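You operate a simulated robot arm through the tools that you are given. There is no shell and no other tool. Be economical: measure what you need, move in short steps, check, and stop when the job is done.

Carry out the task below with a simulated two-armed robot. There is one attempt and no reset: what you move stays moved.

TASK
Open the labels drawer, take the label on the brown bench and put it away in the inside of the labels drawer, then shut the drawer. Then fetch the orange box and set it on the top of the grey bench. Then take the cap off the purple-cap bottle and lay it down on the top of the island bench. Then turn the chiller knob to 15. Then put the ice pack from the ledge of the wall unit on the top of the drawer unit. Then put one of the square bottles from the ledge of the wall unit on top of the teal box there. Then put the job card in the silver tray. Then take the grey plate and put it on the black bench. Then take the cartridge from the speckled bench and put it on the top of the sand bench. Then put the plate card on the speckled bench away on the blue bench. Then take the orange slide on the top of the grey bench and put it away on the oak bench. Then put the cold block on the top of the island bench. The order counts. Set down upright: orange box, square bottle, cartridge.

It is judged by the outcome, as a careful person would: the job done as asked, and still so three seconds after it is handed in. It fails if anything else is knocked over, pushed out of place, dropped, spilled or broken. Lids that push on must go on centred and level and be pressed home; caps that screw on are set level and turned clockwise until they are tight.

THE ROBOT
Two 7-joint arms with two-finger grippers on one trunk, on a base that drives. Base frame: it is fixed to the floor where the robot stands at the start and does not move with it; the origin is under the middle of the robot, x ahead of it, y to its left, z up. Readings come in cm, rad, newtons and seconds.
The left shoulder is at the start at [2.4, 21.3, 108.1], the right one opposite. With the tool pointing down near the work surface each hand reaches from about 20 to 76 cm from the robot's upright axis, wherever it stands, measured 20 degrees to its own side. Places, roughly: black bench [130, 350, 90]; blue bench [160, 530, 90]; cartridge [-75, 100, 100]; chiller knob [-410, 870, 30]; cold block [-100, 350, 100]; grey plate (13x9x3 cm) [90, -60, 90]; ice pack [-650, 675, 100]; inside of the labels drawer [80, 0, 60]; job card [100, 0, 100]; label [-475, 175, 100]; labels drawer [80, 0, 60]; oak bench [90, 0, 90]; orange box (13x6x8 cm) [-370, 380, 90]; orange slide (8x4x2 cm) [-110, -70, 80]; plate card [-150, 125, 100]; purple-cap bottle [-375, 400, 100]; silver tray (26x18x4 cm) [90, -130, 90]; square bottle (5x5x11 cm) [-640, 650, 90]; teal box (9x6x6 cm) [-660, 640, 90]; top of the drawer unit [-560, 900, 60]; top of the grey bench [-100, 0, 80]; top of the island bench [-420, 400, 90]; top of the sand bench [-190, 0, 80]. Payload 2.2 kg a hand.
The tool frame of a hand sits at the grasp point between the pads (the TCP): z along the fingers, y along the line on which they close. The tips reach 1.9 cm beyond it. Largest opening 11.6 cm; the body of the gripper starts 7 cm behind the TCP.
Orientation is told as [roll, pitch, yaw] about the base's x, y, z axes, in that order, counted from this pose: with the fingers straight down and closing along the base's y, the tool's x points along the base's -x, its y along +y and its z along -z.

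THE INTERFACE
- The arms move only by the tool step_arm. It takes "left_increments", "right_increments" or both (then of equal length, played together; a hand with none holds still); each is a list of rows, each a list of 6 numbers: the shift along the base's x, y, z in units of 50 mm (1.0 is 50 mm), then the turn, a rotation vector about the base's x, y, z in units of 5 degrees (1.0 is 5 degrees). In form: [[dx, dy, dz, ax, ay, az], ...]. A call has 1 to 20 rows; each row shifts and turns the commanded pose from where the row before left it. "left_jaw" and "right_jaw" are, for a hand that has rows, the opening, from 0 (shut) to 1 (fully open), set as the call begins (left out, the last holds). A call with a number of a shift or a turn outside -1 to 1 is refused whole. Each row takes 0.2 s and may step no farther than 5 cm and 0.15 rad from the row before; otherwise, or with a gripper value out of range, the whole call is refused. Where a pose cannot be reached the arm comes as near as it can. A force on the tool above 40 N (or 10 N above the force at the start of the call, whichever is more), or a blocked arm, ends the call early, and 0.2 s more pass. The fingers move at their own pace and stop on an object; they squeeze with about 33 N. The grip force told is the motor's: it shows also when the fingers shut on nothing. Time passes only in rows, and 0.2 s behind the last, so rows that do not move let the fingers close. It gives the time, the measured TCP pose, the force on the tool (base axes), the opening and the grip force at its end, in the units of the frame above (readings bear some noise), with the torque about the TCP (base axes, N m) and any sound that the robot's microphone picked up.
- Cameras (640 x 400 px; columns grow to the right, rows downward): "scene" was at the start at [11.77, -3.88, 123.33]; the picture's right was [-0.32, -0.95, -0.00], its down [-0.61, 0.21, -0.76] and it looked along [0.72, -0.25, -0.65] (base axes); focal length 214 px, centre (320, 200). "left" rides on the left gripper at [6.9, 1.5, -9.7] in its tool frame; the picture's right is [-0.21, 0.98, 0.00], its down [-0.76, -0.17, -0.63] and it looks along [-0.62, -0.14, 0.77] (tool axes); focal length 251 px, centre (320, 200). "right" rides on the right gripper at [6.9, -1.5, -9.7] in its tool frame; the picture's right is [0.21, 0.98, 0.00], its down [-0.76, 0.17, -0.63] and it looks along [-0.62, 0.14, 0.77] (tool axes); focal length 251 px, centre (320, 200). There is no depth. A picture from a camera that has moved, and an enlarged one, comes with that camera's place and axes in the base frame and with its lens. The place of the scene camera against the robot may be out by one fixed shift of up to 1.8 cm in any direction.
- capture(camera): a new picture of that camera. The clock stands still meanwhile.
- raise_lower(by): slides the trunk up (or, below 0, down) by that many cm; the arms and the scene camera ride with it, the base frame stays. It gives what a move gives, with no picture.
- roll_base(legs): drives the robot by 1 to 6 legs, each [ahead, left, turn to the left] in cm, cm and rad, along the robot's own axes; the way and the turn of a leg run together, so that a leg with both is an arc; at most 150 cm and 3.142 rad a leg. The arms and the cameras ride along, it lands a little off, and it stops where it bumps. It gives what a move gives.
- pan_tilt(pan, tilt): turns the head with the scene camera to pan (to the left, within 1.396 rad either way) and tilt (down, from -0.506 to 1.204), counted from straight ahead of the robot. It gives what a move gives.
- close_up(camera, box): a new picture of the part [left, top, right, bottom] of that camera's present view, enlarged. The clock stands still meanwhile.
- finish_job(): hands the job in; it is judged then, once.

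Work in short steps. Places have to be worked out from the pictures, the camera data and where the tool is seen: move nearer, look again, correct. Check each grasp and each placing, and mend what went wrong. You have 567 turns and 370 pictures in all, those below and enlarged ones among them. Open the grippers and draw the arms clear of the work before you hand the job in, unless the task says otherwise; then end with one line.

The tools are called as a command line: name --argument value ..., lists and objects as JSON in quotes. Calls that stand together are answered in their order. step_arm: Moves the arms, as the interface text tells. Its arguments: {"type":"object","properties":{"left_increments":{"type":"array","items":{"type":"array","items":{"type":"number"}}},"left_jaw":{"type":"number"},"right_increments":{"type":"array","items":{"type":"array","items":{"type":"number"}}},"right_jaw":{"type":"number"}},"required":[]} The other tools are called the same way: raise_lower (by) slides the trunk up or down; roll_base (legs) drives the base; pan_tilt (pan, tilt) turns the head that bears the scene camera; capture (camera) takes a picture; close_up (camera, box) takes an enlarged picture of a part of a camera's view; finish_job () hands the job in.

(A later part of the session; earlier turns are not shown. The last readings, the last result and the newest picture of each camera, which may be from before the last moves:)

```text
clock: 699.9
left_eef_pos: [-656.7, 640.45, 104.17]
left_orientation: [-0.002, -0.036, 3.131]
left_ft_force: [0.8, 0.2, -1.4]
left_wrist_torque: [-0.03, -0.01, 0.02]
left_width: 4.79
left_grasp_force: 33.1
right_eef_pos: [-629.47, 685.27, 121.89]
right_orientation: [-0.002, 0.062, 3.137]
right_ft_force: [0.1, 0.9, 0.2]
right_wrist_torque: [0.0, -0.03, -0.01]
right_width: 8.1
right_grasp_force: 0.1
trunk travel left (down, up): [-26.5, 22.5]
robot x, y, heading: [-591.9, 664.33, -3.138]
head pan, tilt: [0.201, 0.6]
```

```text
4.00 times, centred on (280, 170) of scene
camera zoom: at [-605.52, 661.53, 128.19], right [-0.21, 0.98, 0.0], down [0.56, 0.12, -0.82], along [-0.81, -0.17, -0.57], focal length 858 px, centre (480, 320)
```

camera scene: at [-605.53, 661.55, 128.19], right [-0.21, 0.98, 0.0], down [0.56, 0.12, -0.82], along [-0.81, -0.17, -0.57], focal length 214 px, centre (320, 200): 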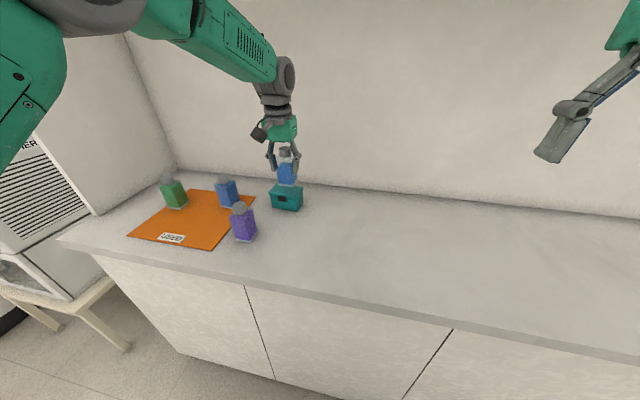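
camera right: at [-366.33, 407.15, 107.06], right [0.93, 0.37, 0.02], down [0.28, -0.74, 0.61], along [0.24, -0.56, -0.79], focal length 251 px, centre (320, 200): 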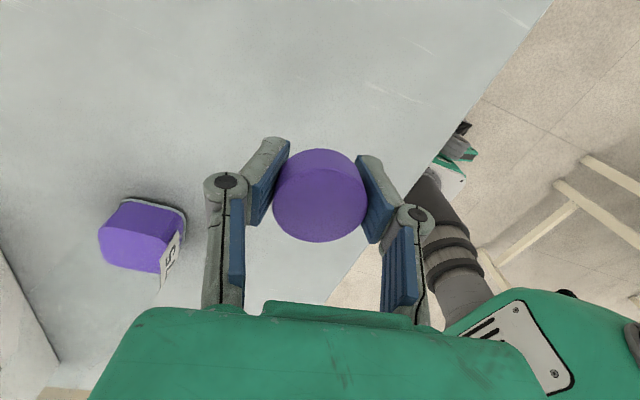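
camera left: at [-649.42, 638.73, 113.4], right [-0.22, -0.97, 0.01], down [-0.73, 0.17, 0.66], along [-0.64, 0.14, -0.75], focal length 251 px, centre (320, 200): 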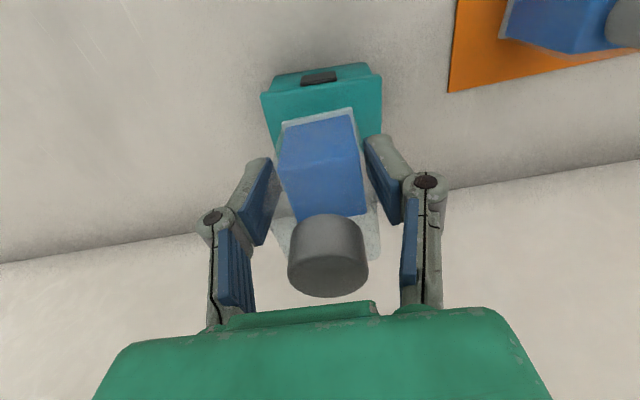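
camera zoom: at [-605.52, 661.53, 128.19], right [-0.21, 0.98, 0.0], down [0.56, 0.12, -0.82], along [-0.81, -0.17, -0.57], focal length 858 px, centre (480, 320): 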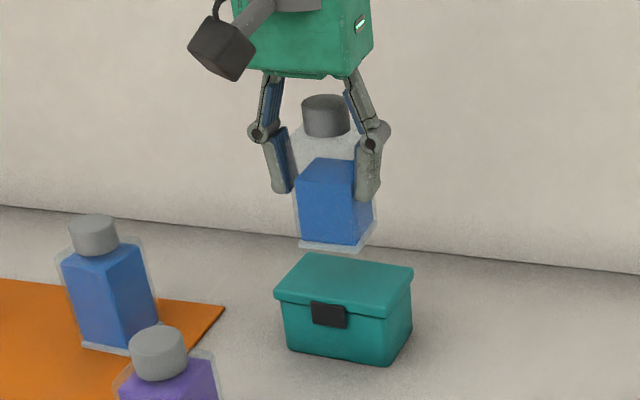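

Well centred over the box. I lower in small steps until contact.

step_arm --left_increments '[[0.05, 0, -0.1, 0, 0, 0], [0, 0, -0.1, 0, 0, 0], [0, 0, 0, 0, 0, 0]]'

step_arm --left_increments '[[0, 0, -0.08, 0, 0, 0], [0, 0, 0, 0, 0, 0]]'

step_arm --left_increments '[[0, 0, -0.08, 0, 0, 0], [0, 0, 0, 0, 0, 0]]'

step_arm --left_increments '[[0, 0, -0.08, 0, 0, 0], [0, 0, 0, 0, 0, 0]]'

close_up --camera "scene" --box '[220, 120, 340, 220]'

```text
clock: 700.6
left_eef_pos: [-656.29, 640.43, 103.12]
left_orientation: [-0.001, -0.034, 3.133]
left_ft_force: [0.7, 0.2, -0.1]
left_wrist_torque: [0.01, -0.05, 0.04]
left_width: 4.77
left_grasp_force: 33.3
right_eef_pos: [-629.38, 685.24, 121.85]
right_orientation: [-0.004, 0.063, 3.138]
right_ft_force: [-0.3, 0.0, -0.7]
right_wrist_torque: [0.0, 0.01, -0.02]
right_width: 8.1
right_grasp_force: 0.0
trunk travel left (down, up): [-26.5, 22.5]
robot x, y, heading: [-591.72, 664.06, -3.137]
head pan, tilt: [0.201, 0.6]
```

```text
clock: 701.2
left_eef_pos: [-656.21, 640.39, 102.74]
left_orientation: [-0.002, -0.035, 3.132]
left_ft_force: [0.4, -0.5, -0.6]
left_wrist_torque: [-0.01, 0.02, -0.02]
left_width: 4.77
left_grasp_force: 32.9
right_eef_pos: [-629.43, 685.28, 121.85]
right_orientation: [-0.002, 0.062, 3.138]
right_ft_force: [-0.7, 0.4, 0.5]
right_wrist_torque: [0.02, 0.03, 0.0]
right_width: 8.12
right_grasp_force: 0.0
trunk travel left (down, up): [-26.5, 22.5]
robot x, y, heading: [-591.74, 664.06, -3.136]
head pan, tilt: [0.201, 0.6]
```

```text
clock: 701.9
left_eef_pos: [-656.39, 640.36, 102.3]
left_orientation: [-0.001, -0.035, 3.13]
left_ft_force: [-0.2, -0.7, -0.2]
left_wrist_torque: [-0.02, -0.03, 0.0]
left_width: 4.75
left_grasp_force: 32.7
right_eef_pos: [-629.44, 685.26, 121.76]
right_orientation: [-0.002, 0.064, 3.136]
right_ft_force: [0.4, -0.3, 0.0]
right_wrist_torque: [0.0, 0.02, 0.02]
right_width: 8.11
right_grasp_force: 0.0
trunk travel left (down, up): [-26.5, 22.5]
robot x, y, heading: [-591.94, 663.79, -3.138]
head pan, tilt: [0.201, 0.6]
```

```text
clock: 702.5
left_eef_pos: [-656.31, 640.27, 101.93]
left_orientation: [-0.001, -0.037, 3.132]
left_ft_force: [-0.2, 0.0, -1.4]
left_wrist_torque: [-0.01, -0.01, -0.02]
left_width: 4.78
left_grasp_force: 33.1
right_eef_pos: [-629.4, 685.33, 121.86]
right_orientation: [-0.002, 0.063, 3.139]
right_ft_force: [-0.4, -0.8, 0.3]
right_wrist_torque: [0.0, 0.0, 0.01]
right_width: 8.13
right_grasp_force: 0.0
trunk travel left (down, up): [-26.5, 22.5]
robot x, y, heading: [-592.24, 664.42, -3.137]
head pan, tilt: [0.201, 0.6]
```

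```text
4.00 times, centred on (280, 170) of scene
camera zoom: at [-605.51, 661.54, 128.19], right [-0.21, 0.98, 0.0], down [0.56, 0.12, -0.82], along [-0.81, -0.17, -0.57], focal length 858 px, centre (480, 320)
```

zoom: 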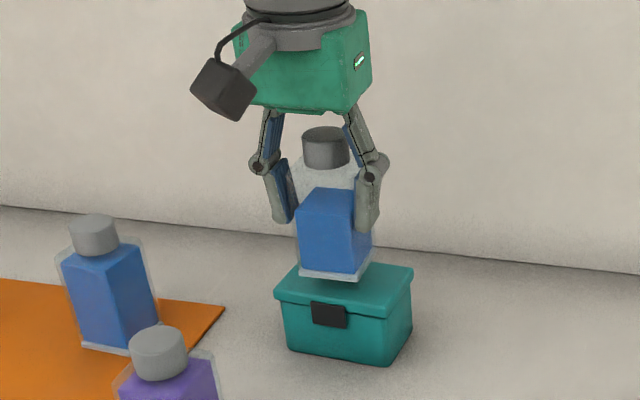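

step_arm --left_increments '[[0, 0, -0.08, 0, 0, 0], [0, 0, 0, 0, 0, 0]]'

step_arm --left_increments '[[0, 0, -0.08, 0, 0, 0], [0, 0, 0, 0, 0, 0]]'

step_arm --left_increments '[[0, 0, -0.08, 0, 0, 0], [0, 0, 0, 0, 0, 0]]'

close_up --camera "scene" --box '[220, 120, 340, 220]'

```text
clock: 703.0
left_eef_pos: [-656.32, 640.46, 101.65]
left_orientation: [-0.003, -0.037, 3.132]
left_ft_force: [0.0, -0.1, -1.3]
left_wrist_torque: [0.0, -0.03, 0.0]
left_width: 4.76
left_grasp_force: 33.1
right_eef_pos: [-629.24, 685.28, 122.03]
right_orientation: [-0.002, 0.062, 3.14]
right_ft_force: [-0.2, -1.2, 0.4]
right_wrist_torque: [0.01, 0.03, 0.02]
right_width: 8.09
right_grasp_force: 0.0
trunk travel left (down, up): [-26.5, 22.5]
robot x, y, heading: [-591.84, 664.37, -3.141]
head pan, tilt: [0.201, 0.6]
```

```text
clock: 703.6
left_eef_pos: [-656.32, 640.35, 101.09]
left_orientation: [-0.003, -0.036, 3.131]
left_ft_force: [-0.1, -0.3, -0.7]
left_wrist_torque: [0.02, -0.02, 0.0]
left_width: 4.75
left_grasp_force: 33.1
right_eef_pos: [-629.51, 685.26, 121.91]
right_orientation: [-0.002, 0.062, 3.138]
right_ft_force: [-0.9, 0.3, -0.6]
right_wrist_torque: [0.02, -0.02, 0.03]
right_width: 8.13
right_grasp_force: 0.1
trunk travel left (down, up): [-26.5, 22.5]
robot x, y, heading: [-592.11, 664.1, -3.136]
head pan, tilt: [0.201, 0.6]
```

```text
clock: 704.2
left_eef_pos: [-656.32, 640.41, 100.74]
left_orientation: [-0.002, -0.035, 3.131]
left_ft_force: [0.2, 0.3, -1.3]
left_wrist_torque: [0.03, -0.03, 0.03]
left_width: 4.77
left_grasp_force: 32.9
right_eef_pos: [-629.39, 685.14, 121.78]
right_orientation: [-0.002, 0.063, 3.139]
right_ft_force: [0.4, -0.2, -0.1]
right_wrist_torque: [0.01, 0.02, -0.01]
right_width: 8.13
right_grasp_force: 0.0
trunk travel left (down, up): [-26.5, 22.5]
robot x, y, heading: [-591.81, 664.2, -3.134]
head pan, tilt: [0.201, 0.6]
```

```text
4.00 times, centred on (280, 170) of scene
camera zoom: at [-605.51, 661.54, 128.19], right [-0.21, 0.98, 0.0], down [0.56, 0.12, -0.82], along [-0.81, -0.17, -0.57], focal length 858 px, centre (480, 320)
```

zoom: 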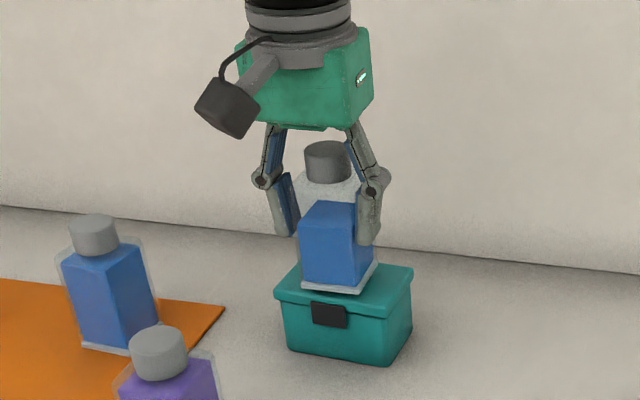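

step_arm --left_increments '[[0.05, 0, -0.06, 0, 0, 0], [0, 0, 0, 0, 0, 0]]'

step_arm --left_increments '[[0, 0, -0.06, 0, 0, 0], [0, 0, 0, 0, 0, 0]]'

step_arm --left_increments '[[0, 0, -0.06, 0, 0, 0], [0, 0, 0, 0, 0, 0]]'

```text
clock: 704.9
left_eef_pos: [-656.06, 640.3, 100.67]
left_orientation: [-0.001, -0.035, 3.13]
left_ft_force: [-0.8, 0.3, -2.0]
left_wrist_torque: [0.04, -0.05, 0.01]
left_width: 4.74
left_grasp_force: 32.5
right_eef_pos: [-629.49, 685.23, 121.89]
right_orientation: [-0.001, 0.063, 3.138]
right_ft_force: [-0.3, -0.1, 0.7]
right_wrist_torque: [0.01, -0.01, -0.03]
right_width: 8.14
right_grasp_force: 0.0
trunk travel left (down, up): [-26.5, 22.5]
robot x, y, heading: [-592.16, 664.05, -3.133]
head pan, tilt: [0.201, 0.6]
```

```text
clock: 705.5
left_eef_pos: [-656.26, 640.26, 100.4]
left_orientation: [-0.001, -0.038, 3.132]
left_ft_force: [0.0, -0.6, 7.6]
left_wrist_torque: [-0.12, 0.02, 0.04]
left_width: 4.76
left_grasp_force: 32.8
right_eef_pos: [-629.25, 685.38, 121.93]
right_orientation: [-0.002, 0.061, 3.138]
right_ft_force: [0.0, -0.4, 0.8]
right_wrist_torque: [0.03, -0.01, 0.01]
right_width: 8.13
right_grasp_force: 0.1
trunk travel left (down, up): [-26.5, 22.5]
robot x, y, heading: [-592.2, 663.86, -3.133]
head pan, tilt: [0.201, 0.6]
```

```text
clock: 706.0
left_eef_pos: [-656.02, 640.3, 100.19]
left_orientation: [-0.001, -0.042, 3.133]
left_ft_force: [-1.9, -4.6, 23.6]
left_wrist_torque: [-0.15, 0.16, 0.01]
left_width: 4.81
left_grasp_force: 33.2
right_eef_pos: [-629.22, 685.3, 122.12]
right_orientation: [0.001, 0.054, 3.139]
right_ft_force: [0.2, -0.2, -0.7]
right_wrist_torque: [-0.02, 0.01, 0.0]
right_width: 8.14
right_grasp_force: 0.0
trunk travel left (down, up): [-26.5, 22.5]
robot x, y, heading: [-591.92, 664.06, -3.134]
head pan, tilt: [0.201, 0.6]
```

Contact at 24 N. I ease off, open and withdraw upward.

step_arm --left_increments '[[0, 0, 0.05, 0, 0, 0], [0, 0, 0, 0, 0, 0]]'

step_arm --left_increments '[[0, 0, 0, 0, 0, 0], [0, 0, 0, 0, 0, 0], [0, 0, 0, 0, 0, 0]]' --left_jaw 0.75

step_arm --left_increments '[[0, 0, 0.2, 0, 0, 0], [0, 0, 0.3, 0, 0, 0], [0, 0, 0.3, 0, 0, 0], [0, 0, 0.4, 0, 0, 0], [0, 0, 0.4, 0, 0, 0], [0, 0, 0.4, 0, 0, 0], [0.3, 0.2, 0.2, 0, 0, 0], [0.4, 0.3, 0, 0, 0, 0], [0.4, 0.3, 0, 0, 0, 0]]'

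close_up --camera "scene" --box '[200, 110, 360, 230]'

```text
clock: 706.6
left_eef_pos: [-655.99, 640.36, 100.18]
left_orientation: [-0.001, -0.035, 3.133]
left_ft_force: [-4.6, -4.8, 18.2]
left_wrist_torque: [-0.17, 0.36, 0.08]
left_width: 4.75
left_grasp_force: 33.2
right_eef_pos: [-629.25, 685.38, 122.08]
right_orientation: [-0.002, 0.058, 3.138]
right_ft_force: [-0.8, -0.7, 0.2]
right_wrist_torque: [0.0, 0.02, -0.03]
right_width: 8.14
right_grasp_force: 0.1
trunk travel left (down, up): [-26.5, 22.5]
robot x, y, heading: [-592.06, 664.27, -3.134]
head pan, tilt: [0.201, 0.6]
```

```text
clock: 707.5
left_eef_pos: [-656.15, 640.58, 99.9]
left_orientation: [-0.002, -0.034, 3.13]
left_ft_force: [-0.9, 0.0, 0.9]
left_wrist_torque: [0.03, -0.01, -0.03]
left_width: 8.7
left_grasp_force: 0.0
right_eef_pos: [-629.42, 685.32, 121.97]
right_orientation: [0.0, 0.062, 3.138]
right_ft_force: [0.6, 1.1, -1.2]
right_wrist_torque: [-0.01, 0.03, 0.01]
right_width: 8.14
right_grasp_force: 0.0
trunk travel left (down, up): [-26.5, 22.5]
robot x, y, heading: [-592.05, 664.08, -3.138]
head pan, tilt: [0.201, 0.6]
```

```text
clock: 709.5
left_eef_pos: [-650.47, 644.41, 111.29]
left_orientation: [-0.001, -0.035, 3.134]
left_ft_force: [0.6, 0.0, 0.8]
left_wrist_torque: [-0.01, 0.0, 0.02]
left_width: 8.73
left_grasp_force: 0.1
right_eef_pos: [-629.28, 685.49, 121.95]
right_orientation: [0.0, 0.062, 3.138]
right_ft_force: [-0.6, 0.4, 1.2]
right_wrist_torque: [-0.02, 0.01, -0.01]
right_width: 8.13
right_grasp_force: 0.0
trunk travel left (down, up): [-26.5, 22.5]
robot x, y, heading: [-592.11, 664.38, -3.141]
head pan, tilt: [0.201, 0.6]
```

```text
3.33 times, centred on (280, 170) of scene
camera zoom: at [-605.35, 661.68, 128.21], right [-0.21, 0.98, 0.0], down [0.56, 0.11, -0.82], along [-0.81, -0.17, -0.57], focal length 715 px, centre (453, 300)
```

zoom: 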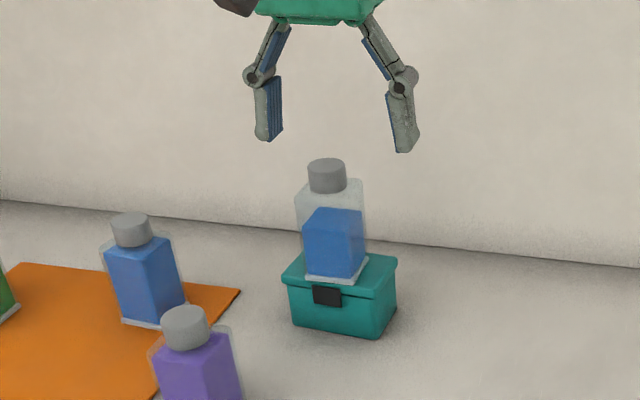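

The bottle stands on the teal box. Next the job card at the oak bench. I retract the left hand, lower the trunk a bit, and drive back along the known route.

step_arm --left_increments '[[0.5, 0.1, 0, 0, 0, 0], [0.5, 0.1, 0, 0, 0, 0], [0.5, 0, 0, 0, -0.4, 0], [0.5, 0, 0, 0, -0.4, 0], [0.5, 0, 0, 0, 0, 0]]'

raise_lower --by -8

roll_base --legs '[[-32, 0, 0], [0, -122, 0]]'

roll_base --legs '[[-135, 0, 0], [-135, 0, 0]]'

```text
clock: 710.6
left_eef_pos: [-637.91, 645.31, 111.1]
left_orientation: [-0.003, 0.036, 3.131]
left_ft_force: [0.6, -0.1, -0.2]
left_wrist_torque: [0.0, 0.05, -0.01]
left_width: 8.71
left_grasp_force: 0.1
right_eef_pos: [-629.28, 685.21, 122.1]
right_orientation: [-0.002, 0.058, 3.138]
right_ft_force: [0.0, -0.4, 0.3]
right_wrist_torque: [0.02, -0.02, 0.04]
right_width: 8.1
right_grasp_force: 0.0
trunk travel left (down, up): [-26.5, 22.5]
robot x, y, heading: [-591.95, 663.79, -3.136]
head pan, tilt: [0.201, 0.6]
```

```text
clock: 711.8
left_eef_pos: [-638.08, 645.48, 103.1]
left_orientation: [-0.002, 0.035, 3.133]
left_ft_force: [-0.3, 0.1, 0.5]
left_wrist_torque: [0.0, -0.01, -0.04]
left_width: 8.7
left_grasp_force: 0.0
right_eef_pos: [-629.27, 685.27, 114.01]
right_orientation: [-0.003, 0.059, 3.139]
right_ft_force: [-0.4, -0.5, 0.2]
right_wrist_torque: [-0.04, 0.03, 0.03]
right_width: 8.14
right_grasp_force: 0.0
trunk travel left (down, up): [-18.5, 30.5]
robot x, y, heading: [-591.92, 664.34, -3.133]
head pan, tilt: [0.201, 0.6]
```

```text
clock: 719.7
left_eef_pos: [-608.36, 765.21, 102.97]
left_orientation: [-0.006, 0.035, -3.113]
left_ft_force: [0.8, 0.5, 0.7]
left_wrist_torque: [0.02, 0.0, 0.01]
left_width: 8.7
left_grasp_force: 0.1
right_eef_pos: [-601.19, 805.54, 114.13]
right_orientation: [-0.006, 0.059, -3.105]
right_ft_force: [-0.4, -0.5, 0.4]
right_wrist_torque: [0.01, 0.01, 0.0]
right_width: 8.12
right_grasp_force: 0.1
trunk travel left (down, up): [-18.5, 30.5]
robot x, y, heading: [-563.35, 786.29, -3.1]
head pan, tilt: [0.201, 0.6]
```

```text
clock: 732.9
left_eef_pos: [-337.97, 775.12, 103.12]
left_orientation: [-0.003, 0.034, -3.127]
left_ft_force: [0.0, 0.0, -0.2]
left_wrist_torque: [0.0, 0.02, -0.01]
left_width: 8.69
left_grasp_force: 0.1
right_eef_pos: [-330.31, 815.23, 113.86]
right_orientation: [-0.002, 0.062, -3.122]
right_ft_force: [-0.7, 0.3, -0.4]
right_wrist_torque: [-0.01, -0.01, 0.03]
right_width: 8.15
right_grasp_force: 0.1
trunk travel left (down, up): [-18.5, 30.5]
robot x, y, heading: [-292.74, 794.59, -3.11]
head pan, tilt: [0.201, 0.6]
```

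roll_base --legs '[[-9, 0, -0.03], [0, 140, 0]]'

roll_base --legs '[[0, 140, 0]]'

```text
clock: 740.5
left_eef_pos: [-326.86, 636.93, 103.29]
left_orientation: [-0.002, 0.032, -3.125]
left_ft_force: [-0.1, 0.0, 0.5]
left_wrist_torque: [0.01, -0.02, -0.02]
left_width: 8.69
left_grasp_force: 0.0
right_eef_pos: [-319.35, 677.05, 113.83]
right_orientation: [-0.001, 0.067, -3.118]
right_ft_force: [-0.1, 1.0, -0.1]
right_wrist_torque: [0.02, 0.0, 0.02]
right_width: 8.12
right_grasp_force: 0.0
trunk travel left (down, up): [-18.5, 30.5]
robot x, y, heading: [-281.8, 656.95, -3.107]
head pan, tilt: [0.201, 0.6]
```

```text
clock: 747.1
left_eef_pos: [-324.55, 505.36, 103.46]
left_orientation: [-0.004, 0.029, 3.134]
left_ft_force: [0.4, -0.2, 0.9]
left_wrist_torque: [0.02, 0.01, 0.0]
left_width: 8.7
left_grasp_force: 0.1
right_eef_pos: [-315.97, 545.21, 113.46]
right_orientation: [0.001, 0.073, 3.138]
right_ft_force: [0.2, 0.0, -0.8]
right_wrist_torque: [0.0, -0.02, 0.01]
right_width: 8.12
right_grasp_force: 0.0
trunk travel left (down, up): [-18.5, 30.5]
robot x, y, heading: [-278.59, 524.08, -3.136]
head pan, tilt: [0.201, 0.6]
```

roll_base --legs '[[0, 140, 0], [0, 138, 0]]'

step_arm --left_increments '[[0.1, 0, 0.3, 0, 0.35, 0], [0.2, 0, 0.3, 0, 0, 0], [0.2, 0, 0.3, 0, 0, 0]]' --right_increments '[[0, 0, 0, 0, 0.4, 0], [0, 0, 0, 0, 0.44, 0], [0, 0, 0, 0, 0, 0]]'

roll_base --legs '[[-130, 0, 0], [-130, 0, 0]]'

```text
clock: 760.5
left_eef_pos: [-308.13, 225.54, 103.44]
left_orientation: [-0.006, 0.027, -3.046]
left_ft_force: [-0.2, -0.9, 0.4]
left_wrist_torque: [0.02, 0.0, 0.0]
left_width: 8.7
left_grasp_force: 0.1
right_eef_pos: [-303.62, 266.06, 113.55]
right_orientation: [-0.003, 0.077, -3.044]
right_ft_force: [-0.7, 0.3, 0.3]
right_wrist_torque: [0.01, 0.0, -0.02]
right_width: 8.13
right_grasp_force: 0.0
trunk travel left (down, up): [-18.5, 30.5]
robot x, y, heading: [-264.89, 248.87, -3.031]
head pan, tilt: [0.201, 0.6]
```

```text
clock: 761.3
left_eef_pos: [-305.13, 225.41, 108.03]
left_orientation: [-0.009, -0.005, -3.046]
left_ft_force: [0.7, -0.4, -0.6]
left_wrist_torque: [-0.01, 0.0, -0.02]
left_width: 8.69
left_grasp_force: 0.0
right_eef_pos: [-303.41, 266.12, 113.55]
right_orientation: [-0.013, 0.001, -3.043]
right_ft_force: [0.6, 1.2, -0.4]
right_wrist_torque: [0.02, 0.04, 0.0]
right_width: 8.11
right_grasp_force: 0.0
trunk travel left (down, up): [-18.5, 30.5]
robot x, y, heading: [-264.88, 249.0, -3.029]
head pan, tilt: [0.201, 0.6]
```

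```text
clock: 774.0
left_eef_pos: [-45.16, 255.38, 108.15]
left_orientation: [-0.009, -0.003, -3.009]
left_ft_force: [-0.2, 0.8, 0.5]
left_wrist_torque: [-0.01, 0.01, 0.01]
left_width: 8.71
left_grasp_force: 0.1
right_eef_pos: [-44.89, 295.95, 113.58]
right_orientation: [-0.01, 0.002, -3.005]
right_ft_force: [0.5, 0.0, 0.2]
right_wrist_torque: [0.0, 0.0, 0.01]
right_width: 8.11
right_grasp_force: 0.1
trunk travel left (down, up): [-18.5, 30.5]
robot x, y, heading: [-5.8, 280.24, -2.995]
head pan, tilt: [0.201, 0.6]
```

roll_base --legs '[[0, 40, 0], [0, 0, 1.0], [0, 0, 1.0], [0, 0, 0.995], [0, -110, 0]]'

pan_tilt --pan -0.3 --tilt 0.6

capture --camera "scene"

```text
clock: 789.5
left_eef_pos: [45.05, 149.45, 108.11]
left_orientation: [-0.008, -0.007, 0.01]
left_ft_force: [0.3, 0.9, 0.0]
left_wrist_torque: [0.01, -0.02, -0.01]
left_width: 8.72
left_grasp_force: 0.1
right_eef_pos: [39.84, 109.29, 113.64]
right_orientation: [-0.013, 0.0, 0.012]
right_ft_force: [0.4, -0.6, -0.6]
right_wrist_torque: [-0.02, -0.01, 0.04]
right_width: 8.1
right_grasp_force: 0.2
trunk travel left (down, up): [-18.5, 30.5]
robot x, y, heading: [3.11, 129.49, 0.027]
head pan, tilt: [0.201, 0.6]
```

```text
clock: 790.4
left_eef_pos: [44.94, 149.29, 108.21]
left_orientation: [-0.007, -0.009, 0.007]
left_ft_force: [-0.2, -0.3, 0.0]
left_wrist_torque: [0.02, 0.0, 0.04]
left_width: 8.7
left_grasp_force: 0.1
right_eef_pos: [39.64, 109.0, 113.67]
right_orientation: [-0.009, -0.003, 0.011]
right_ft_force: [-0.2, -0.1, 0.8]
right_wrist_torque: [-0.02, -0.01, -0.04]
right_width: 8.17
right_grasp_force: 0.0
trunk travel left (down, up): [-18.5, 30.5]
robot x, y, heading: [3.04, 129.4, 0.024]
head pan, tilt: [-0.3, 0.6]
```

```text
176 pictures are left
camera scene: at [15.29, 126.25, 120.21], right [-0.27, -0.96, 0.0], down [-0.55, 0.15, -0.82], along [0.79, -0.22, -0.57], focal length 214 px, centre (320, 200)
```

scene: 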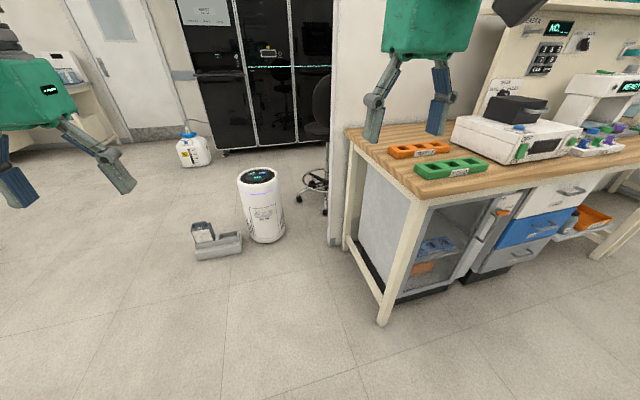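

roll_base --legs '[[-10, -50, -0.025], [0, -60, 0]]'

pan_tilt --pan 0 --tilt 0.55

capture --camera "scene"

```text
clock: 796.4
left_eef_pos: [35.03, 36.44, 108.22]
left_orientation: [-0.006, -0.008, -0.034]
left_ft_force: [-0.7, 0.0, 0.3]
left_wrist_torque: [0.01, -0.02, 0.01]
left_width: 8.69
left_grasp_force: 0.1
right_eef_pos: [28.08, -3.56, 113.65]
right_orientation: [-0.008, -0.002, -0.029]
right_ft_force: [0.3, 0.8, 0.2]
right_wrist_torque: [-0.01, 0.02, 0.02]
right_width: 8.11
right_grasp_force: 0.1
trunk travel left (down, up): [-18.5, 30.5]
robot x, y, heading: [-7.25, 18.52, -0.019]
head pan, tilt: [-0.3, 0.6]
```

```text
clock: 797.2
left_eef_pos: [34.82, 36.57, 108.21]
left_orientation: [-0.009, -0.01, -0.034]
left_ft_force: [-0.6, 0.7, -0.7]
left_wrist_torque: [0.03, 0.02, 0.0]
left_width: 8.7
left_grasp_force: 0.1
right_eef_pos: [27.79, -3.33, 113.69]
right_orientation: [-0.01, -0.001, -0.029]
right_ft_force: [0.5, 0.3, 0.0]
right_wrist_torque: [0.06, -0.03, 0.03]
right_width: 8.13
right_grasp_force: 0.0
trunk travel left (down, up): [-18.5, 30.5]
robot x, y, heading: [-7.52, 18.32, -0.021]
head pan, tilt: [0.0, 0.55]
```

```text
175 pictures are left
camera scene: at [5.09, 15.8, 120.65], right [-0.02, -1.0, -0.01], down [-0.52, 0.02, -0.85], along [0.85, -0.01, -0.52], focal length 214 px, centre (320, 200)
```

scene: 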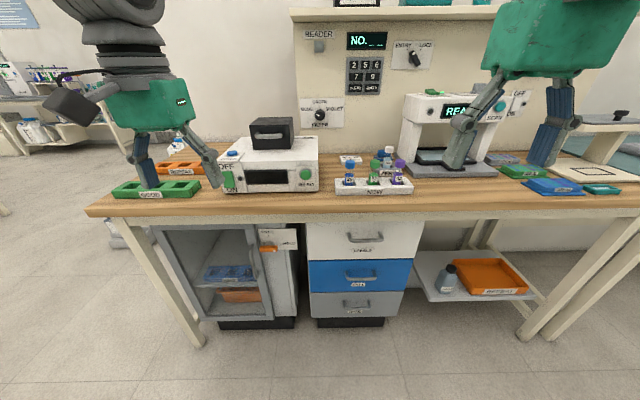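

close_up --camera "scene" --box '[310, 120, 470, 220]'

capture --camera "right"

```text
4.00 times, centred on (390, 170) of scene
camera zoom: at [5.09, 15.8, 120.65], right [-0.02, -1.0, -0.01], down [-0.52, 0.02, -0.85], along [0.85, -0.01, -0.52], focal length 858 px, centre (40, 320)
```

zoom: 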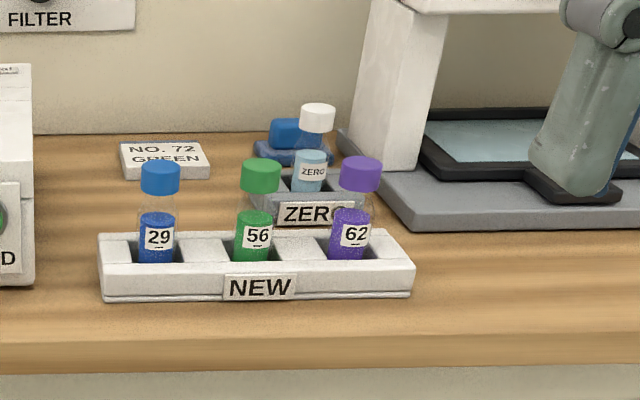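

```text
173 pictures are left
camera right: at [20.99, -4.53, 123.44], right [-0.19, 0.98, -0.01], down [0.76, 0.15, 0.63], along [0.62, 0.11, -0.77], focal length 251 px, centre (320, 200)
```

right: 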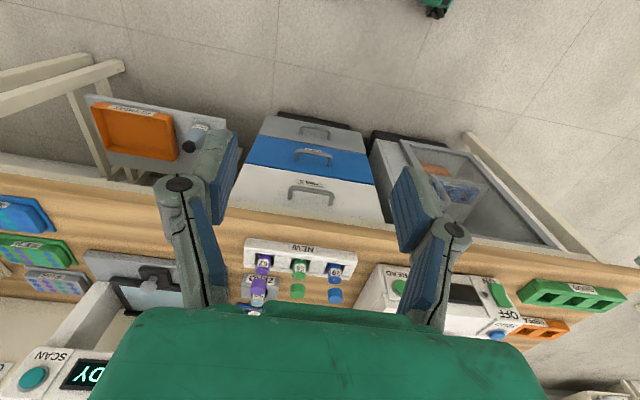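

The job card ("NO. 72 GREEN") lies behind the NEW rack near [88, 2, 89]. I raise the trunk 10 cm, move up to the bench, and turn the right hand 90°.

raise_lower --by 10

step_arm --left_increments '[[-0.3, 0.1, 0.2, 0, 0, 0], [-0.3, 0.1, 0.2, 0, 0, 0]]'

step_arm --right_increments '[[0.05, 0, 0, 0, 0, -1], [0.05, 0, 0, 0, 0, -1], [0.05, 0, 0, 0, 0, -1], [0.05, 0, 0, 0, 0, -1], [0.05, 0, 0, 0, 0, -1], [0, 0, 0, 0, 0, -1], [0, 0, 0, 0, 0, -1], [0, 0, 0, 0, 0, -1], [0, 0, 0, 0, 0, -1], [0, 0, 0, 0, 0, -1], [0, 0, 0, 0, 0, -1], [0, 0, 0, 0, 0, -1], [0, 0, 0, 0, 0, -1], [0, 0, 0, 0, 0, -1], [0, 0, 0, 0, 0, -1], [0, 0, 0, 0, 0, -1], [0, 0, 0, 0, 0, -1], [0, 0, 0, 0, 0, -0.6]]' --right_jaw 1

roll_base --legs '[[30, 0, 0.02]]'

capture --camera "right"

capture --camera "scene"

```text
clock: 798.5
left_eef_pos: [35.04, 37.64, 118.01]
left_orientation: [-0.018, -0.009, -0.034]
left_ft_force: [0.3, 0.6, -0.1]
left_wrist_torque: [0.0, 0.0, -0.05]
left_width: 8.72
left_grasp_force: 0.0
right_eef_pos: [28.0, -2.21, 123.89]
right_orientation: [-0.02, -0.001, -0.028]
right_ft_force: [0.3, 0.2, -0.4]
right_wrist_torque: [-0.02, -0.02, 0.0]
right_width: 8.13
right_grasp_force: 0.1
trunk travel left (down, up): [-28.5, 20.5]
robot x, y, heading: [-7.57, 18.59, -0.016]
head pan, tilt: [0.0, 0.55]
```

```text
clock: 799.1
left_eef_pos: [31.84, 40.52, 119.85]
left_orientation: [-0.029, -0.011, -0.029]
left_ft_force: [-0.3, 0.3, 1.1]
left_wrist_torque: [-0.07, -0.02, 0.0]
left_width: 8.71
left_grasp_force: 0.1
right_eef_pos: [27.94, -0.32, 124.3]
right_orientation: [-0.034, -0.004, -0.026]
right_ft_force: [0.4, 0.1, 0.4]
right_wrist_torque: [-0.02, 0.01, -0.02]
right_width: 8.1
right_grasp_force: 0.0
trunk travel left (down, up): [-28.5, 20.5]
robot x, y, heading: [-7.43, 19.38, -0.018]
head pan, tilt: [0.0, 0.55]
```

```text
clock: 803.0
left_eef_pos: [31.94, 37.97, 120.05]
left_orientation: [-0.01, -0.01, -0.036]
left_ft_force: [0.4, -0.1, 0.5]
left_wrist_torque: [0.01, 0.02, -0.02]
left_width: 8.7
left_grasp_force: 0.0
right_eef_pos: [29.27, -2.83, 123.81]
right_orientation: [-0.02, 0.0, -1.568]
right_ft_force: [0.0, -0.2, -0.2]
right_wrist_torque: [0.01, -0.01, 0.01]
right_width: 11.57
right_grasp_force: 0.0
trunk travel left (down, up): [-28.5, 20.5]
robot x, y, heading: [-7.74, 18.25, -0.015]
head pan, tilt: [0.0, 0.55]
```

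```text
clock: 805.0
left_eef_pos: [61.39, 35.91, 120.41]
left_orientation: [0.005, -0.011, -0.025]
left_ft_force: [0.4, -1.5, 0.1]
left_wrist_torque: [0.07, 0.01, -0.02]
left_width: 8.71
left_grasp_force: 0.1
right_eef_pos: [59.05, -5.16, 123.46]
right_orientation: [-0.02, 0.016, -1.554]
right_ft_force: [0.9, -0.9, -0.7]
right_wrist_torque: [0.1, 0.05, 0.01]
right_width: 11.61
right_grasp_force: 0.1
trunk travel left (down, up): [-28.5, 20.5]
robot x, y, heading: [22.41, 17.75, -0.008]
head pan, tilt: [0.0, 0.55]
```

```text
172 pictures are left
camera right: at [57.72, 1.64, 133.32], right [0.97, 0.23, -0.01], down [0.19, -0.76, 0.62], along [0.13, -0.6, -0.79], focal length 251 px, centre (320, 200)
```

right: 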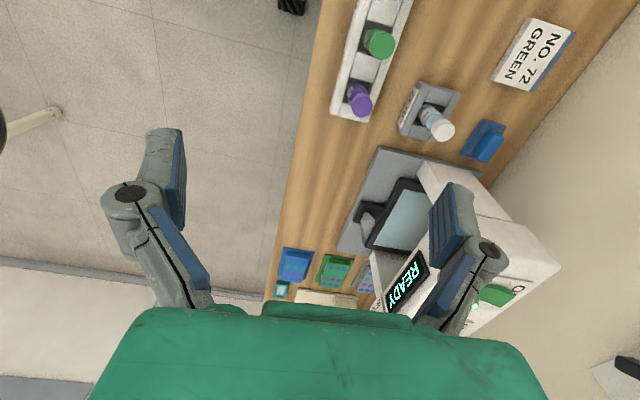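

```text
171 pictures are left
camera scene: at [34.76, 13.71, 130.63], right [-0.01, -1.0, -0.02], down [-0.52, 0.02, -0.85], along [0.85, 0.01, -0.52], focal length 214 px, centre (320, 200)
```

scene: 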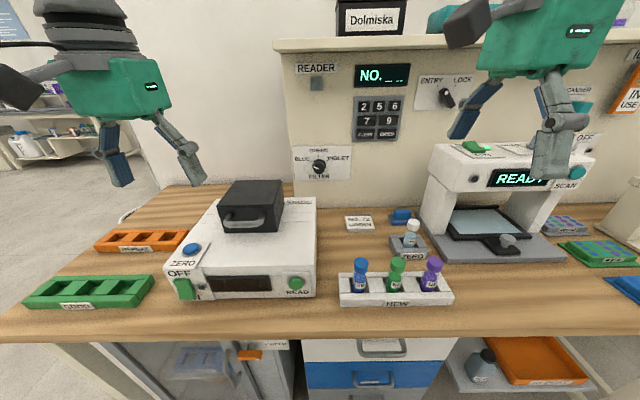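

Card spans x 86–95, y −1…7 (centre [90.3, 2.8]). I move the right hand over it, clear of the tubes.

step_arm --right_increments '[[0.4, 0.1, -0.1, 0, 0, 0], [0.4, 0.1, -0.1, 0, 0, 0], [0.4, 0.1, -0.2, 0, 0, 0], [0.4, 0.1, -0.2, 0, 0, 0], [0.4, 0.2, -0.2, 0, 0, 0], [0.4, 0.2, -0.2, 0, 0, 0], [0.4, 0.2, -0.2, 0, 0, 0], [0.4, 0.2, -0.2, 0, 0, 0], [0.4, 0.2, -0.2, 0, 0, 0], [0.4, 0.2, -0.2, 0, 0, 0], [0.4, 0, -0.2, 0, 0, 0], [0.4, 0, -0.2, 0, 0, 0], [0.4, 0, -0.2, 0, 0, 0], [0.4, 0, -0.2, 0, 0, 0], [0.4, 0, -0.2, 0, 0, 0], [0.2, 0, 0, 0, 0, 0], [0, 0, 0, 0, 0, 0]]' --right_jaw 0.95

capture --camera "right"

```text
clock: 808.6
left_eef_pos: [61.14, 38.81, 120.07]
left_orientation: [-0.021, -0.014, -0.025]
left_ft_force: [-0.5, 0.1, -0.8]
left_wrist_torque: [0.01, 0.01, -0.03]
left_width: 8.7
left_grasp_force: 0.0
right_eef_pos: [89.78, 5.84, 110.14]
right_orientation: [-0.017, -0.01, -1.553]
right_ft_force: [-0.7, -0.3, 0.0]
right_wrist_torque: [-0.02, -0.04, 0.01]
right_width: 11.05
right_grasp_force: 0.1
trunk travel left (down, up): [-28.5, 20.5]
robot x, y, heading: [22.26, 17.61, -0.007]
head pan, tilt: [0.0, 0.55]
```

```text
170 pictures are left
camera right: at [88.37, 12.84, 119.67], right [0.97, 0.23, -0.02], down [0.19, -0.75, 0.64], along [0.13, -0.62, -0.77], focal length 251 px, centre (320, 200)
```

right: 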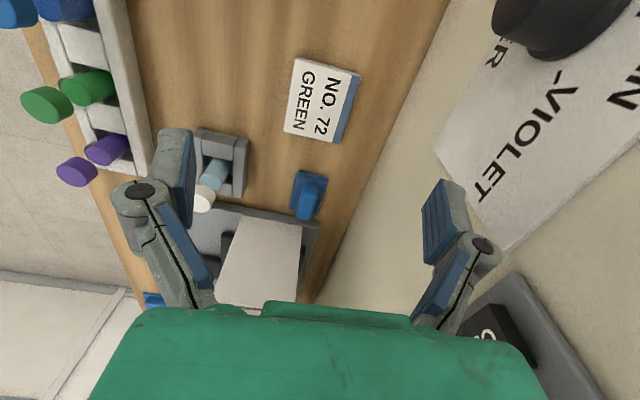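

I centre ([90.2, 3.4]) and descend.

step_arm --right_increments '[[0.08, -0.24, -0.2, 0, 0, 0], [0, -0.24, -0.3, 0, 0, 0], [0, 0, -0.4, 0, 0, 0], [0, 0, -0.4, 0, 0, 0], [0, 0, -0.4, 0, 0, 0], [0, 0, -0.4, 0, 0, 0], [0, 0, -0.4, 0, 0, 0], [0, 0, -0.4, 0, 0, 0], [0, 0, -0.3, 0, 0, 0], [0, 0, 0, 0, 0, 0]]'

capture --camera "right"

```text
clock: 810.8
left_eef_pos: [61.2, 37.27, 120.16]
left_orientation: [-0.009, -0.013, -0.026]
left_ft_force: [-0.1, -0.1, 0.4]
left_wrist_torque: [0.07, -0.03, -0.01]
left_width: 8.67
left_grasp_force: 0.2
right_eef_pos: [90.72, 2.28, 93.88]
right_orientation: [-0.02, 0.002, -1.555]
right_ft_force: [-0.9, -0.7, -0.3]
right_wrist_torque: [0.03, -0.02, 0.0]
right_width: 11.0
right_grasp_force: 0.1
trunk travel left (down, up): [-28.5, 20.5]
robot x, y, heading: [22.36, 17.56, -0.006]
head pan, tilt: [0.0, 0.55]
```

```text
169 pictures are left
camera right: at [89.24, 9.2, 103.71], right [0.97, 0.23, -0.02], down [0.19, -0.75, 0.63], along [0.13, -0.61, -0.78], focal length 251 px, centre (320, 200)
```

right: 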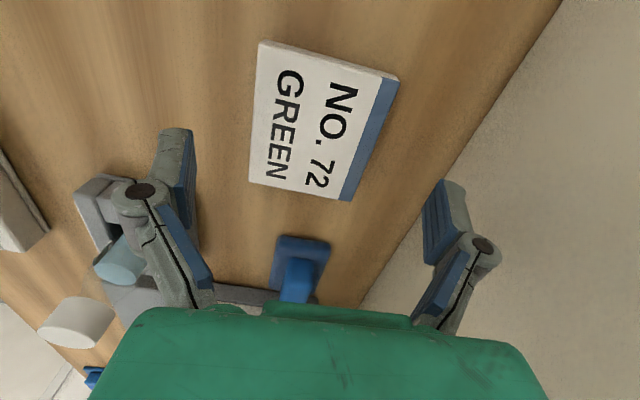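

step_arm --right_increments '[[-0.03, 0.26, -0.2, 0, 0, 0], [0, 0, -0.2, 0, 0, 0], [0, 0, -0.15, 0, 0, 0], [0, 0, 0, 0, 0, 0]]'

step_arm --right_increments '[[0, 0, -0.1, 0, 0, 0], [0, 0, 0, 0, 0, 0]]'

step_arm --right_increments '[[0, 0, -0.08, 0, 0, 0], [0, 0, 0, 0, 0, 0]]'

```text
clock: 812.0
left_eef_pos: [60.8, 37.36, 120.3]
left_orientation: [-0.011, -0.018, -0.028]
left_ft_force: [-0.2, -0.7, 0.2]
left_wrist_torque: [-0.02, -0.01, 0.0]
left_width: 8.73
left_grasp_force: 0.0
right_eef_pos: [90.05, 3.33, 91.69]
right_orientation: [-0.015, -0.004, -1.559]
right_ft_force: [-0.2, 0.4, -0.1]
right_wrist_torque: [-0.08, -0.03, 0.0]
right_width: 11.01
right_grasp_force: 0.0
trunk travel left (down, up): [-28.5, 20.5]
robot x, y, heading: [22.57, 16.92, -0.001]
head pan, tilt: [0.0, 0.55]
stopped in row 4 (right hand): the arm was blocked; the commanded pose is now the measured one
```

```text
clock: 812.6
left_eef_pos: [60.77, 35.46, 120.36]
left_orientation: [0.002, -0.016, -0.03]
left_ft_force: [-0.7, -0.7, 0.5]
left_wrist_torque: [0.1, 0.0, 0.05]
left_width: 8.74
left_grasp_force: 0.0
right_eef_pos: [90.3, 1.77, 91.08]
right_orientation: [-0.016, 0.007, -1.563]
right_ft_force: [-0.2, -0.8, 0.4]
right_wrist_torque: [0.11, 0.0, -0.02]
right_width: 11.04
right_grasp_force: 0.1
trunk travel left (down, up): [-28.5, 20.5]
robot x, y, heading: [22.48, 16.54, -0.011]
head pan, tilt: [0.0, 0.55]
```

```text
clock: 813.2
left_eef_pos: [60.83, 39.24, 120.01]
left_orientation: [-0.025, -0.014, -0.025]
left_ft_force: [-0.4, 1.3, 0.2]
left_wrist_torque: [0.02, 0.01, -0.01]
left_width: 8.72
left_grasp_force: 0.1
right_eef_pos: [90.35, 4.92, 90.81]
right_orientation: [-0.016, -0.016, -1.557]
right_ft_force: [-0.2, 0.3, 0.0]
right_wrist_torque: [-0.1, 0.0, 0.01]
right_width: 11.02
right_grasp_force: 0.1
trunk travel left (down, up): [-28.5, 20.5]
robot x, y, heading: [22.35, 17.08, -0.003]
head pan, tilt: [0.0, 0.55]
```

The body sways; I let it settle.

step_arm --left_increments '[[0, 0, 0, 0, 0, 0], [0, 0, 0, 0, 0, 0], [0, 0, 0, 0, 0, 0], [0, 0, 0, 0, 0, 0], [0, 0, 0, 0, 0, 0], [0, 0, 0, 0, 0, 0], [0, 0, 0, 0, 0, 0], [0, 0, 0, 0, 0, 0], [0, 0, 0, 0, 0, 0], [0, 0, 0, 0, 0, 0], [0, 0, 0, 0, 0, 0], [0, 0, 0, 0, 0, 0]]'

capture --camera "right"

```text
clock: 815.8
left_eef_pos: [60.96, 38.69, 120.01]
left_orientation: [-0.019, -0.015, -0.025]
left_ft_force: [0.3, 1.1, 0.3]
left_wrist_torque: [-0.02, 0.01, -0.01]
left_width: 8.67
left_grasp_force: 0.1
right_eef_pos: [90.24, 4.49, 90.68]
right_orientation: [-0.014, -0.012, -1.557]
right_ft_force: [0.3, 0.0, 0.5]
right_wrist_torque: [-0.07, 0.01, 0.01]
right_width: 11.05
right_grasp_force: 0.0
trunk travel left (down, up): [-28.5, 20.5]
robot x, y, heading: [22.12, 17.19, -0.009]
head pan, tilt: [0.0, 0.55]
```

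```text
168 pictures are left
camera right: at [88.87, 11.54, 100.39], right [0.97, 0.23, -0.02], down [0.19, -0.75, 0.64], along [0.13, -0.63, -0.77], focal length 251 px, centre (320, 200)
```

right: 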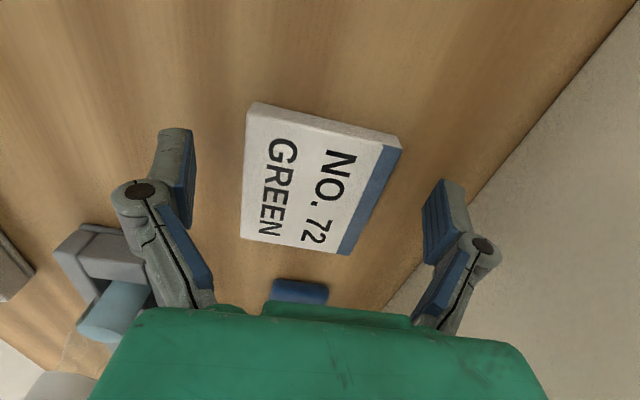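

step_arm --right_increments '[[0, 0, -0.08, 0, 0, 0], [0, 0, -0.06, 0, 0, 0], [0, 0, 0, 0, 0, 0]]'

step_arm --right_increments '[[0, 0, 0, 0, 0, 0], [0, 0, 0, 0, 0, 0], [0, 0, 0, 0, 0, 0], [0, 0, 0, 0, 0, 0]]' --right_jaw 0

step_arm --right_increments '[[0, 0, 0.1, 0, 0, 0], [0, 0, 0.15, 0, 0, 0], [0, 0, 0.2, 0, 0, 0], [0, 0, 0.2, 0, 0, 0], [0, 0, 0, 0, 0, 0]]'

capture --camera "right"

```text
clock: 816.6
left_eef_pos: [60.88, 39.03, 119.88]
left_orientation: [-0.022, -0.017, -0.025]
left_ft_force: [-0.5, 0.4, -0.1]
left_wrist_torque: [-0.05, 0.02, 0.0]
left_width: 8.69
left_grasp_force: 0.0
right_eef_pos: [90.26, 4.79, 90.23]
right_orientation: [-0.015, -0.015, -1.557]
right_ft_force: [1.2, 0.8, 0.4]
right_wrist_torque: [-0.07, 0.04, 0.05]
right_width: 11.04
right_grasp_force: 0.1
trunk travel left (down, up): [-28.5, 20.5]
robot x, y, heading: [22.51, 17.19, -0.006]
head pan, tilt: [0.0, 0.55]
```

```text
clock: 817.6
left_eef_pos: [60.86, 37.82, 120.18]
left_orientation: [-0.014, -0.017, -0.027]
left_ft_force: [-0.2, -0.9, 0.1]
left_wrist_torque: [-0.01, -0.01, -0.01]
left_width: 8.71
left_grasp_force: 0.1
right_eef_pos: [90.22, 3.65, 90.03]
right_orientation: [-0.015, -0.007, -1.558]
right_ft_force: [0.0, 1.4, 2.5]
right_wrist_torque: [-0.13, 0.15, -0.05]
right_width: 7.29
right_grasp_force: 32.6
trunk travel left (down, up): [-28.5, 20.5]
robot x, y, heading: [22.33, 17.21, -0.011]
head pan, tilt: [0.0, 0.55]
```

```text
clock: 818.8
left_eef_pos: [61.01, 37.01, 120.26]
left_orientation: [-0.01, -0.016, -0.028]
left_ft_force: [0.2, -0.8, 0.8]
left_wrist_torque: [0.05, -0.01, -0.01]
left_width: 8.72
left_grasp_force: 0.0
right_eef_pos: [90.1, 2.95, 93.14]
right_orientation: [-0.016, 0.0, -1.56]
right_ft_force: [0.3, -0.1, -0.4]
right_wrist_torque: [0.06, 0.03, -0.03]
right_width: 7.28
right_grasp_force: 33.1
trunk travel left (down, up): [-28.5, 20.5]
robot x, y, heading: [22.31, 16.98, -0.008]
head pan, tilt: [0.0, 0.55]
```

```text
167 pictures are left
camera right: at [88.67, 9.92, 102.82], right [0.97, 0.23, -0.02], down [0.18, -0.75, 0.63], along [0.13, -0.62, -0.78], focal length 251 px, centre (320, 200)
```

right: 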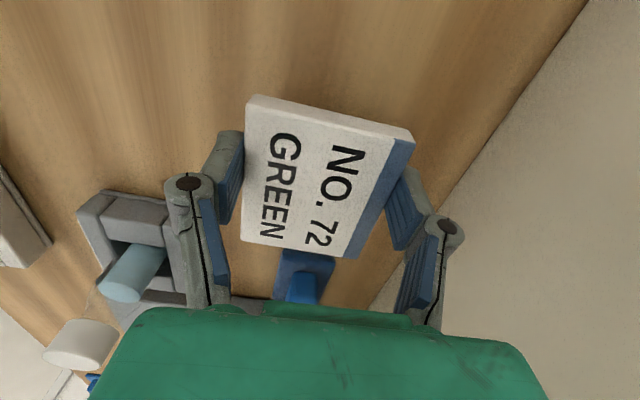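

Card lifted. I raise it straight up, then draw it back over the rack.

step_arm --right_increments '[[0, 0, 0.25, 0, 0, 0], [0, 0, 0.25, 0, 0, 0], [0, 0, 0.25, 0, 0, 0], [0, 0, 0.25, 0, 0, 0], [0, 0, 0.25, 0, 0, 0], [0, 0, 0.25, 0, 0, 0], [0, 0, 0.25, 0, 0, 0], [0, 0, 0.25, 0, 0, 0], [0, 0, 0.25, 0, 0, 0], [0, 0, 0.25, 0, 0, 0], [0, 0, 0.25, 0, 0, 0], [0, 0, 0.25, 0, 0, 0], [0, 0, 0.25, 0, 0, 0], [0, 0, 0.25, 0, 0, 0], [-0.2, 0, 0.25, 0, 0, 0], [-0.3, 0, 0.25, 0, 0, 0], [-0.3, 0, 0.25, 0, 0, 0], [-0.4, 0, 0, 0, 0, 0], [-0.4, 0, 0, 0, 0, 0], [-0.4, 0, 0, 0, 0, 0]]'

step_arm --right_increments '[[-0.4, 0, 0, 0, 0, 0], [-0.4, 0, 0, 0, 0, 0], [-0.4, -0.1, 0, 0, 0, 0], [-0.4, -0.1, 0, 0, 0, 0], [-0.4, -0.1, 0, 0, 0, 0], [-0.3, -0.1, 0, 0, 0, 0], [0, 0, 0, 0, 0, 0]]'

roll_base --legs '[[-25, 0, 0]]'

capture --camera "right"

```text
clock: 822.6
left_eef_pos: [56.77, 37.61, 119.59]
left_orientation: [-0.015, 0.009, -0.031]
left_ft_force: [-3.4, 0.1, 2.0]
left_wrist_torque: [0.03, -0.31, -0.02]
left_width: 8.73
left_grasp_force: 0.0
right_eef_pos: [80.16, 3.73, 115.75]
right_orientation: [-0.007, -0.009, -1.556]
right_ft_force: [-2.1, 0.3, 1.8]
right_wrist_torque: [-0.04, -0.21, 0.05]
right_width: 7.33
right_grasp_force: 32.8
trunk travel left (down, up): [-28.5, 20.5]
robot x, y, heading: [22.74, 16.67, -0.011]
head pan, tilt: [0.0, 0.55]
stopped in row 19 (right hand): the arm was blocked; the commanded pose is now the measured one
```

```text
clock: 824.2
left_eef_pos: [59.45, 37.73, 119.19]
left_orientation: [-0.014, 0.01, -0.027]
left_ft_force: [0.6, 0.3, 0.1]
left_wrist_torque: [0.04, -0.02, -0.05]
left_width: 8.71
left_grasp_force: 0.0
right_eef_pos: [71.31, 1.46, 113.74]
right_orientation: [-0.04, -0.009, -1.558]
right_ft_force: [-0.1, -0.4, 0.2]
right_wrist_torque: [0.04, 0.0, 0.0]
right_width: 7.27
right_grasp_force: 32.8
trunk travel left (down, up): [-28.5, 20.5]
robot x, y, heading: [22.14, 16.83, -0.01]
head pan, tilt: [0.0, 0.55]
```

```text
clock: 826.0
left_eef_pos: [34.77, 37.67, 119.29]
left_orientation: [-0.015, 0.012, -0.035]
left_ft_force: [-0.2, -0.5, -0.1]
left_wrist_torque: [-0.03, -0.04, 0.0]
left_width: 8.68
left_grasp_force: 0.1
right_eef_pos: [46.38, 1.48, 113.7]
right_orientation: [-0.038, -0.008, -1.564]
right_ft_force: [0.0, -0.3, -0.6]
right_wrist_torque: [-0.04, -0.03, 0.0]
right_width: 7.3
right_grasp_force: 33.1
trunk travel left (down, up): [-28.5, 20.5]
robot x, y, heading: [-2.22, 17.22, -0.012]
head pan, tilt: [0.0, 0.55]
```

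```text
166 pictures are left
camera right: at [45.24, 8.57, 123.38], right [0.97, 0.22, -0.04], down [0.2, -0.75, 0.63], along [0.11, -0.62, -0.77], focal length 251 px, centre (320, 200)
```

right: 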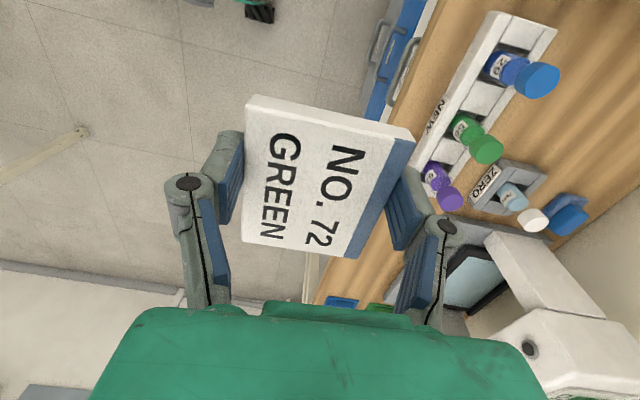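

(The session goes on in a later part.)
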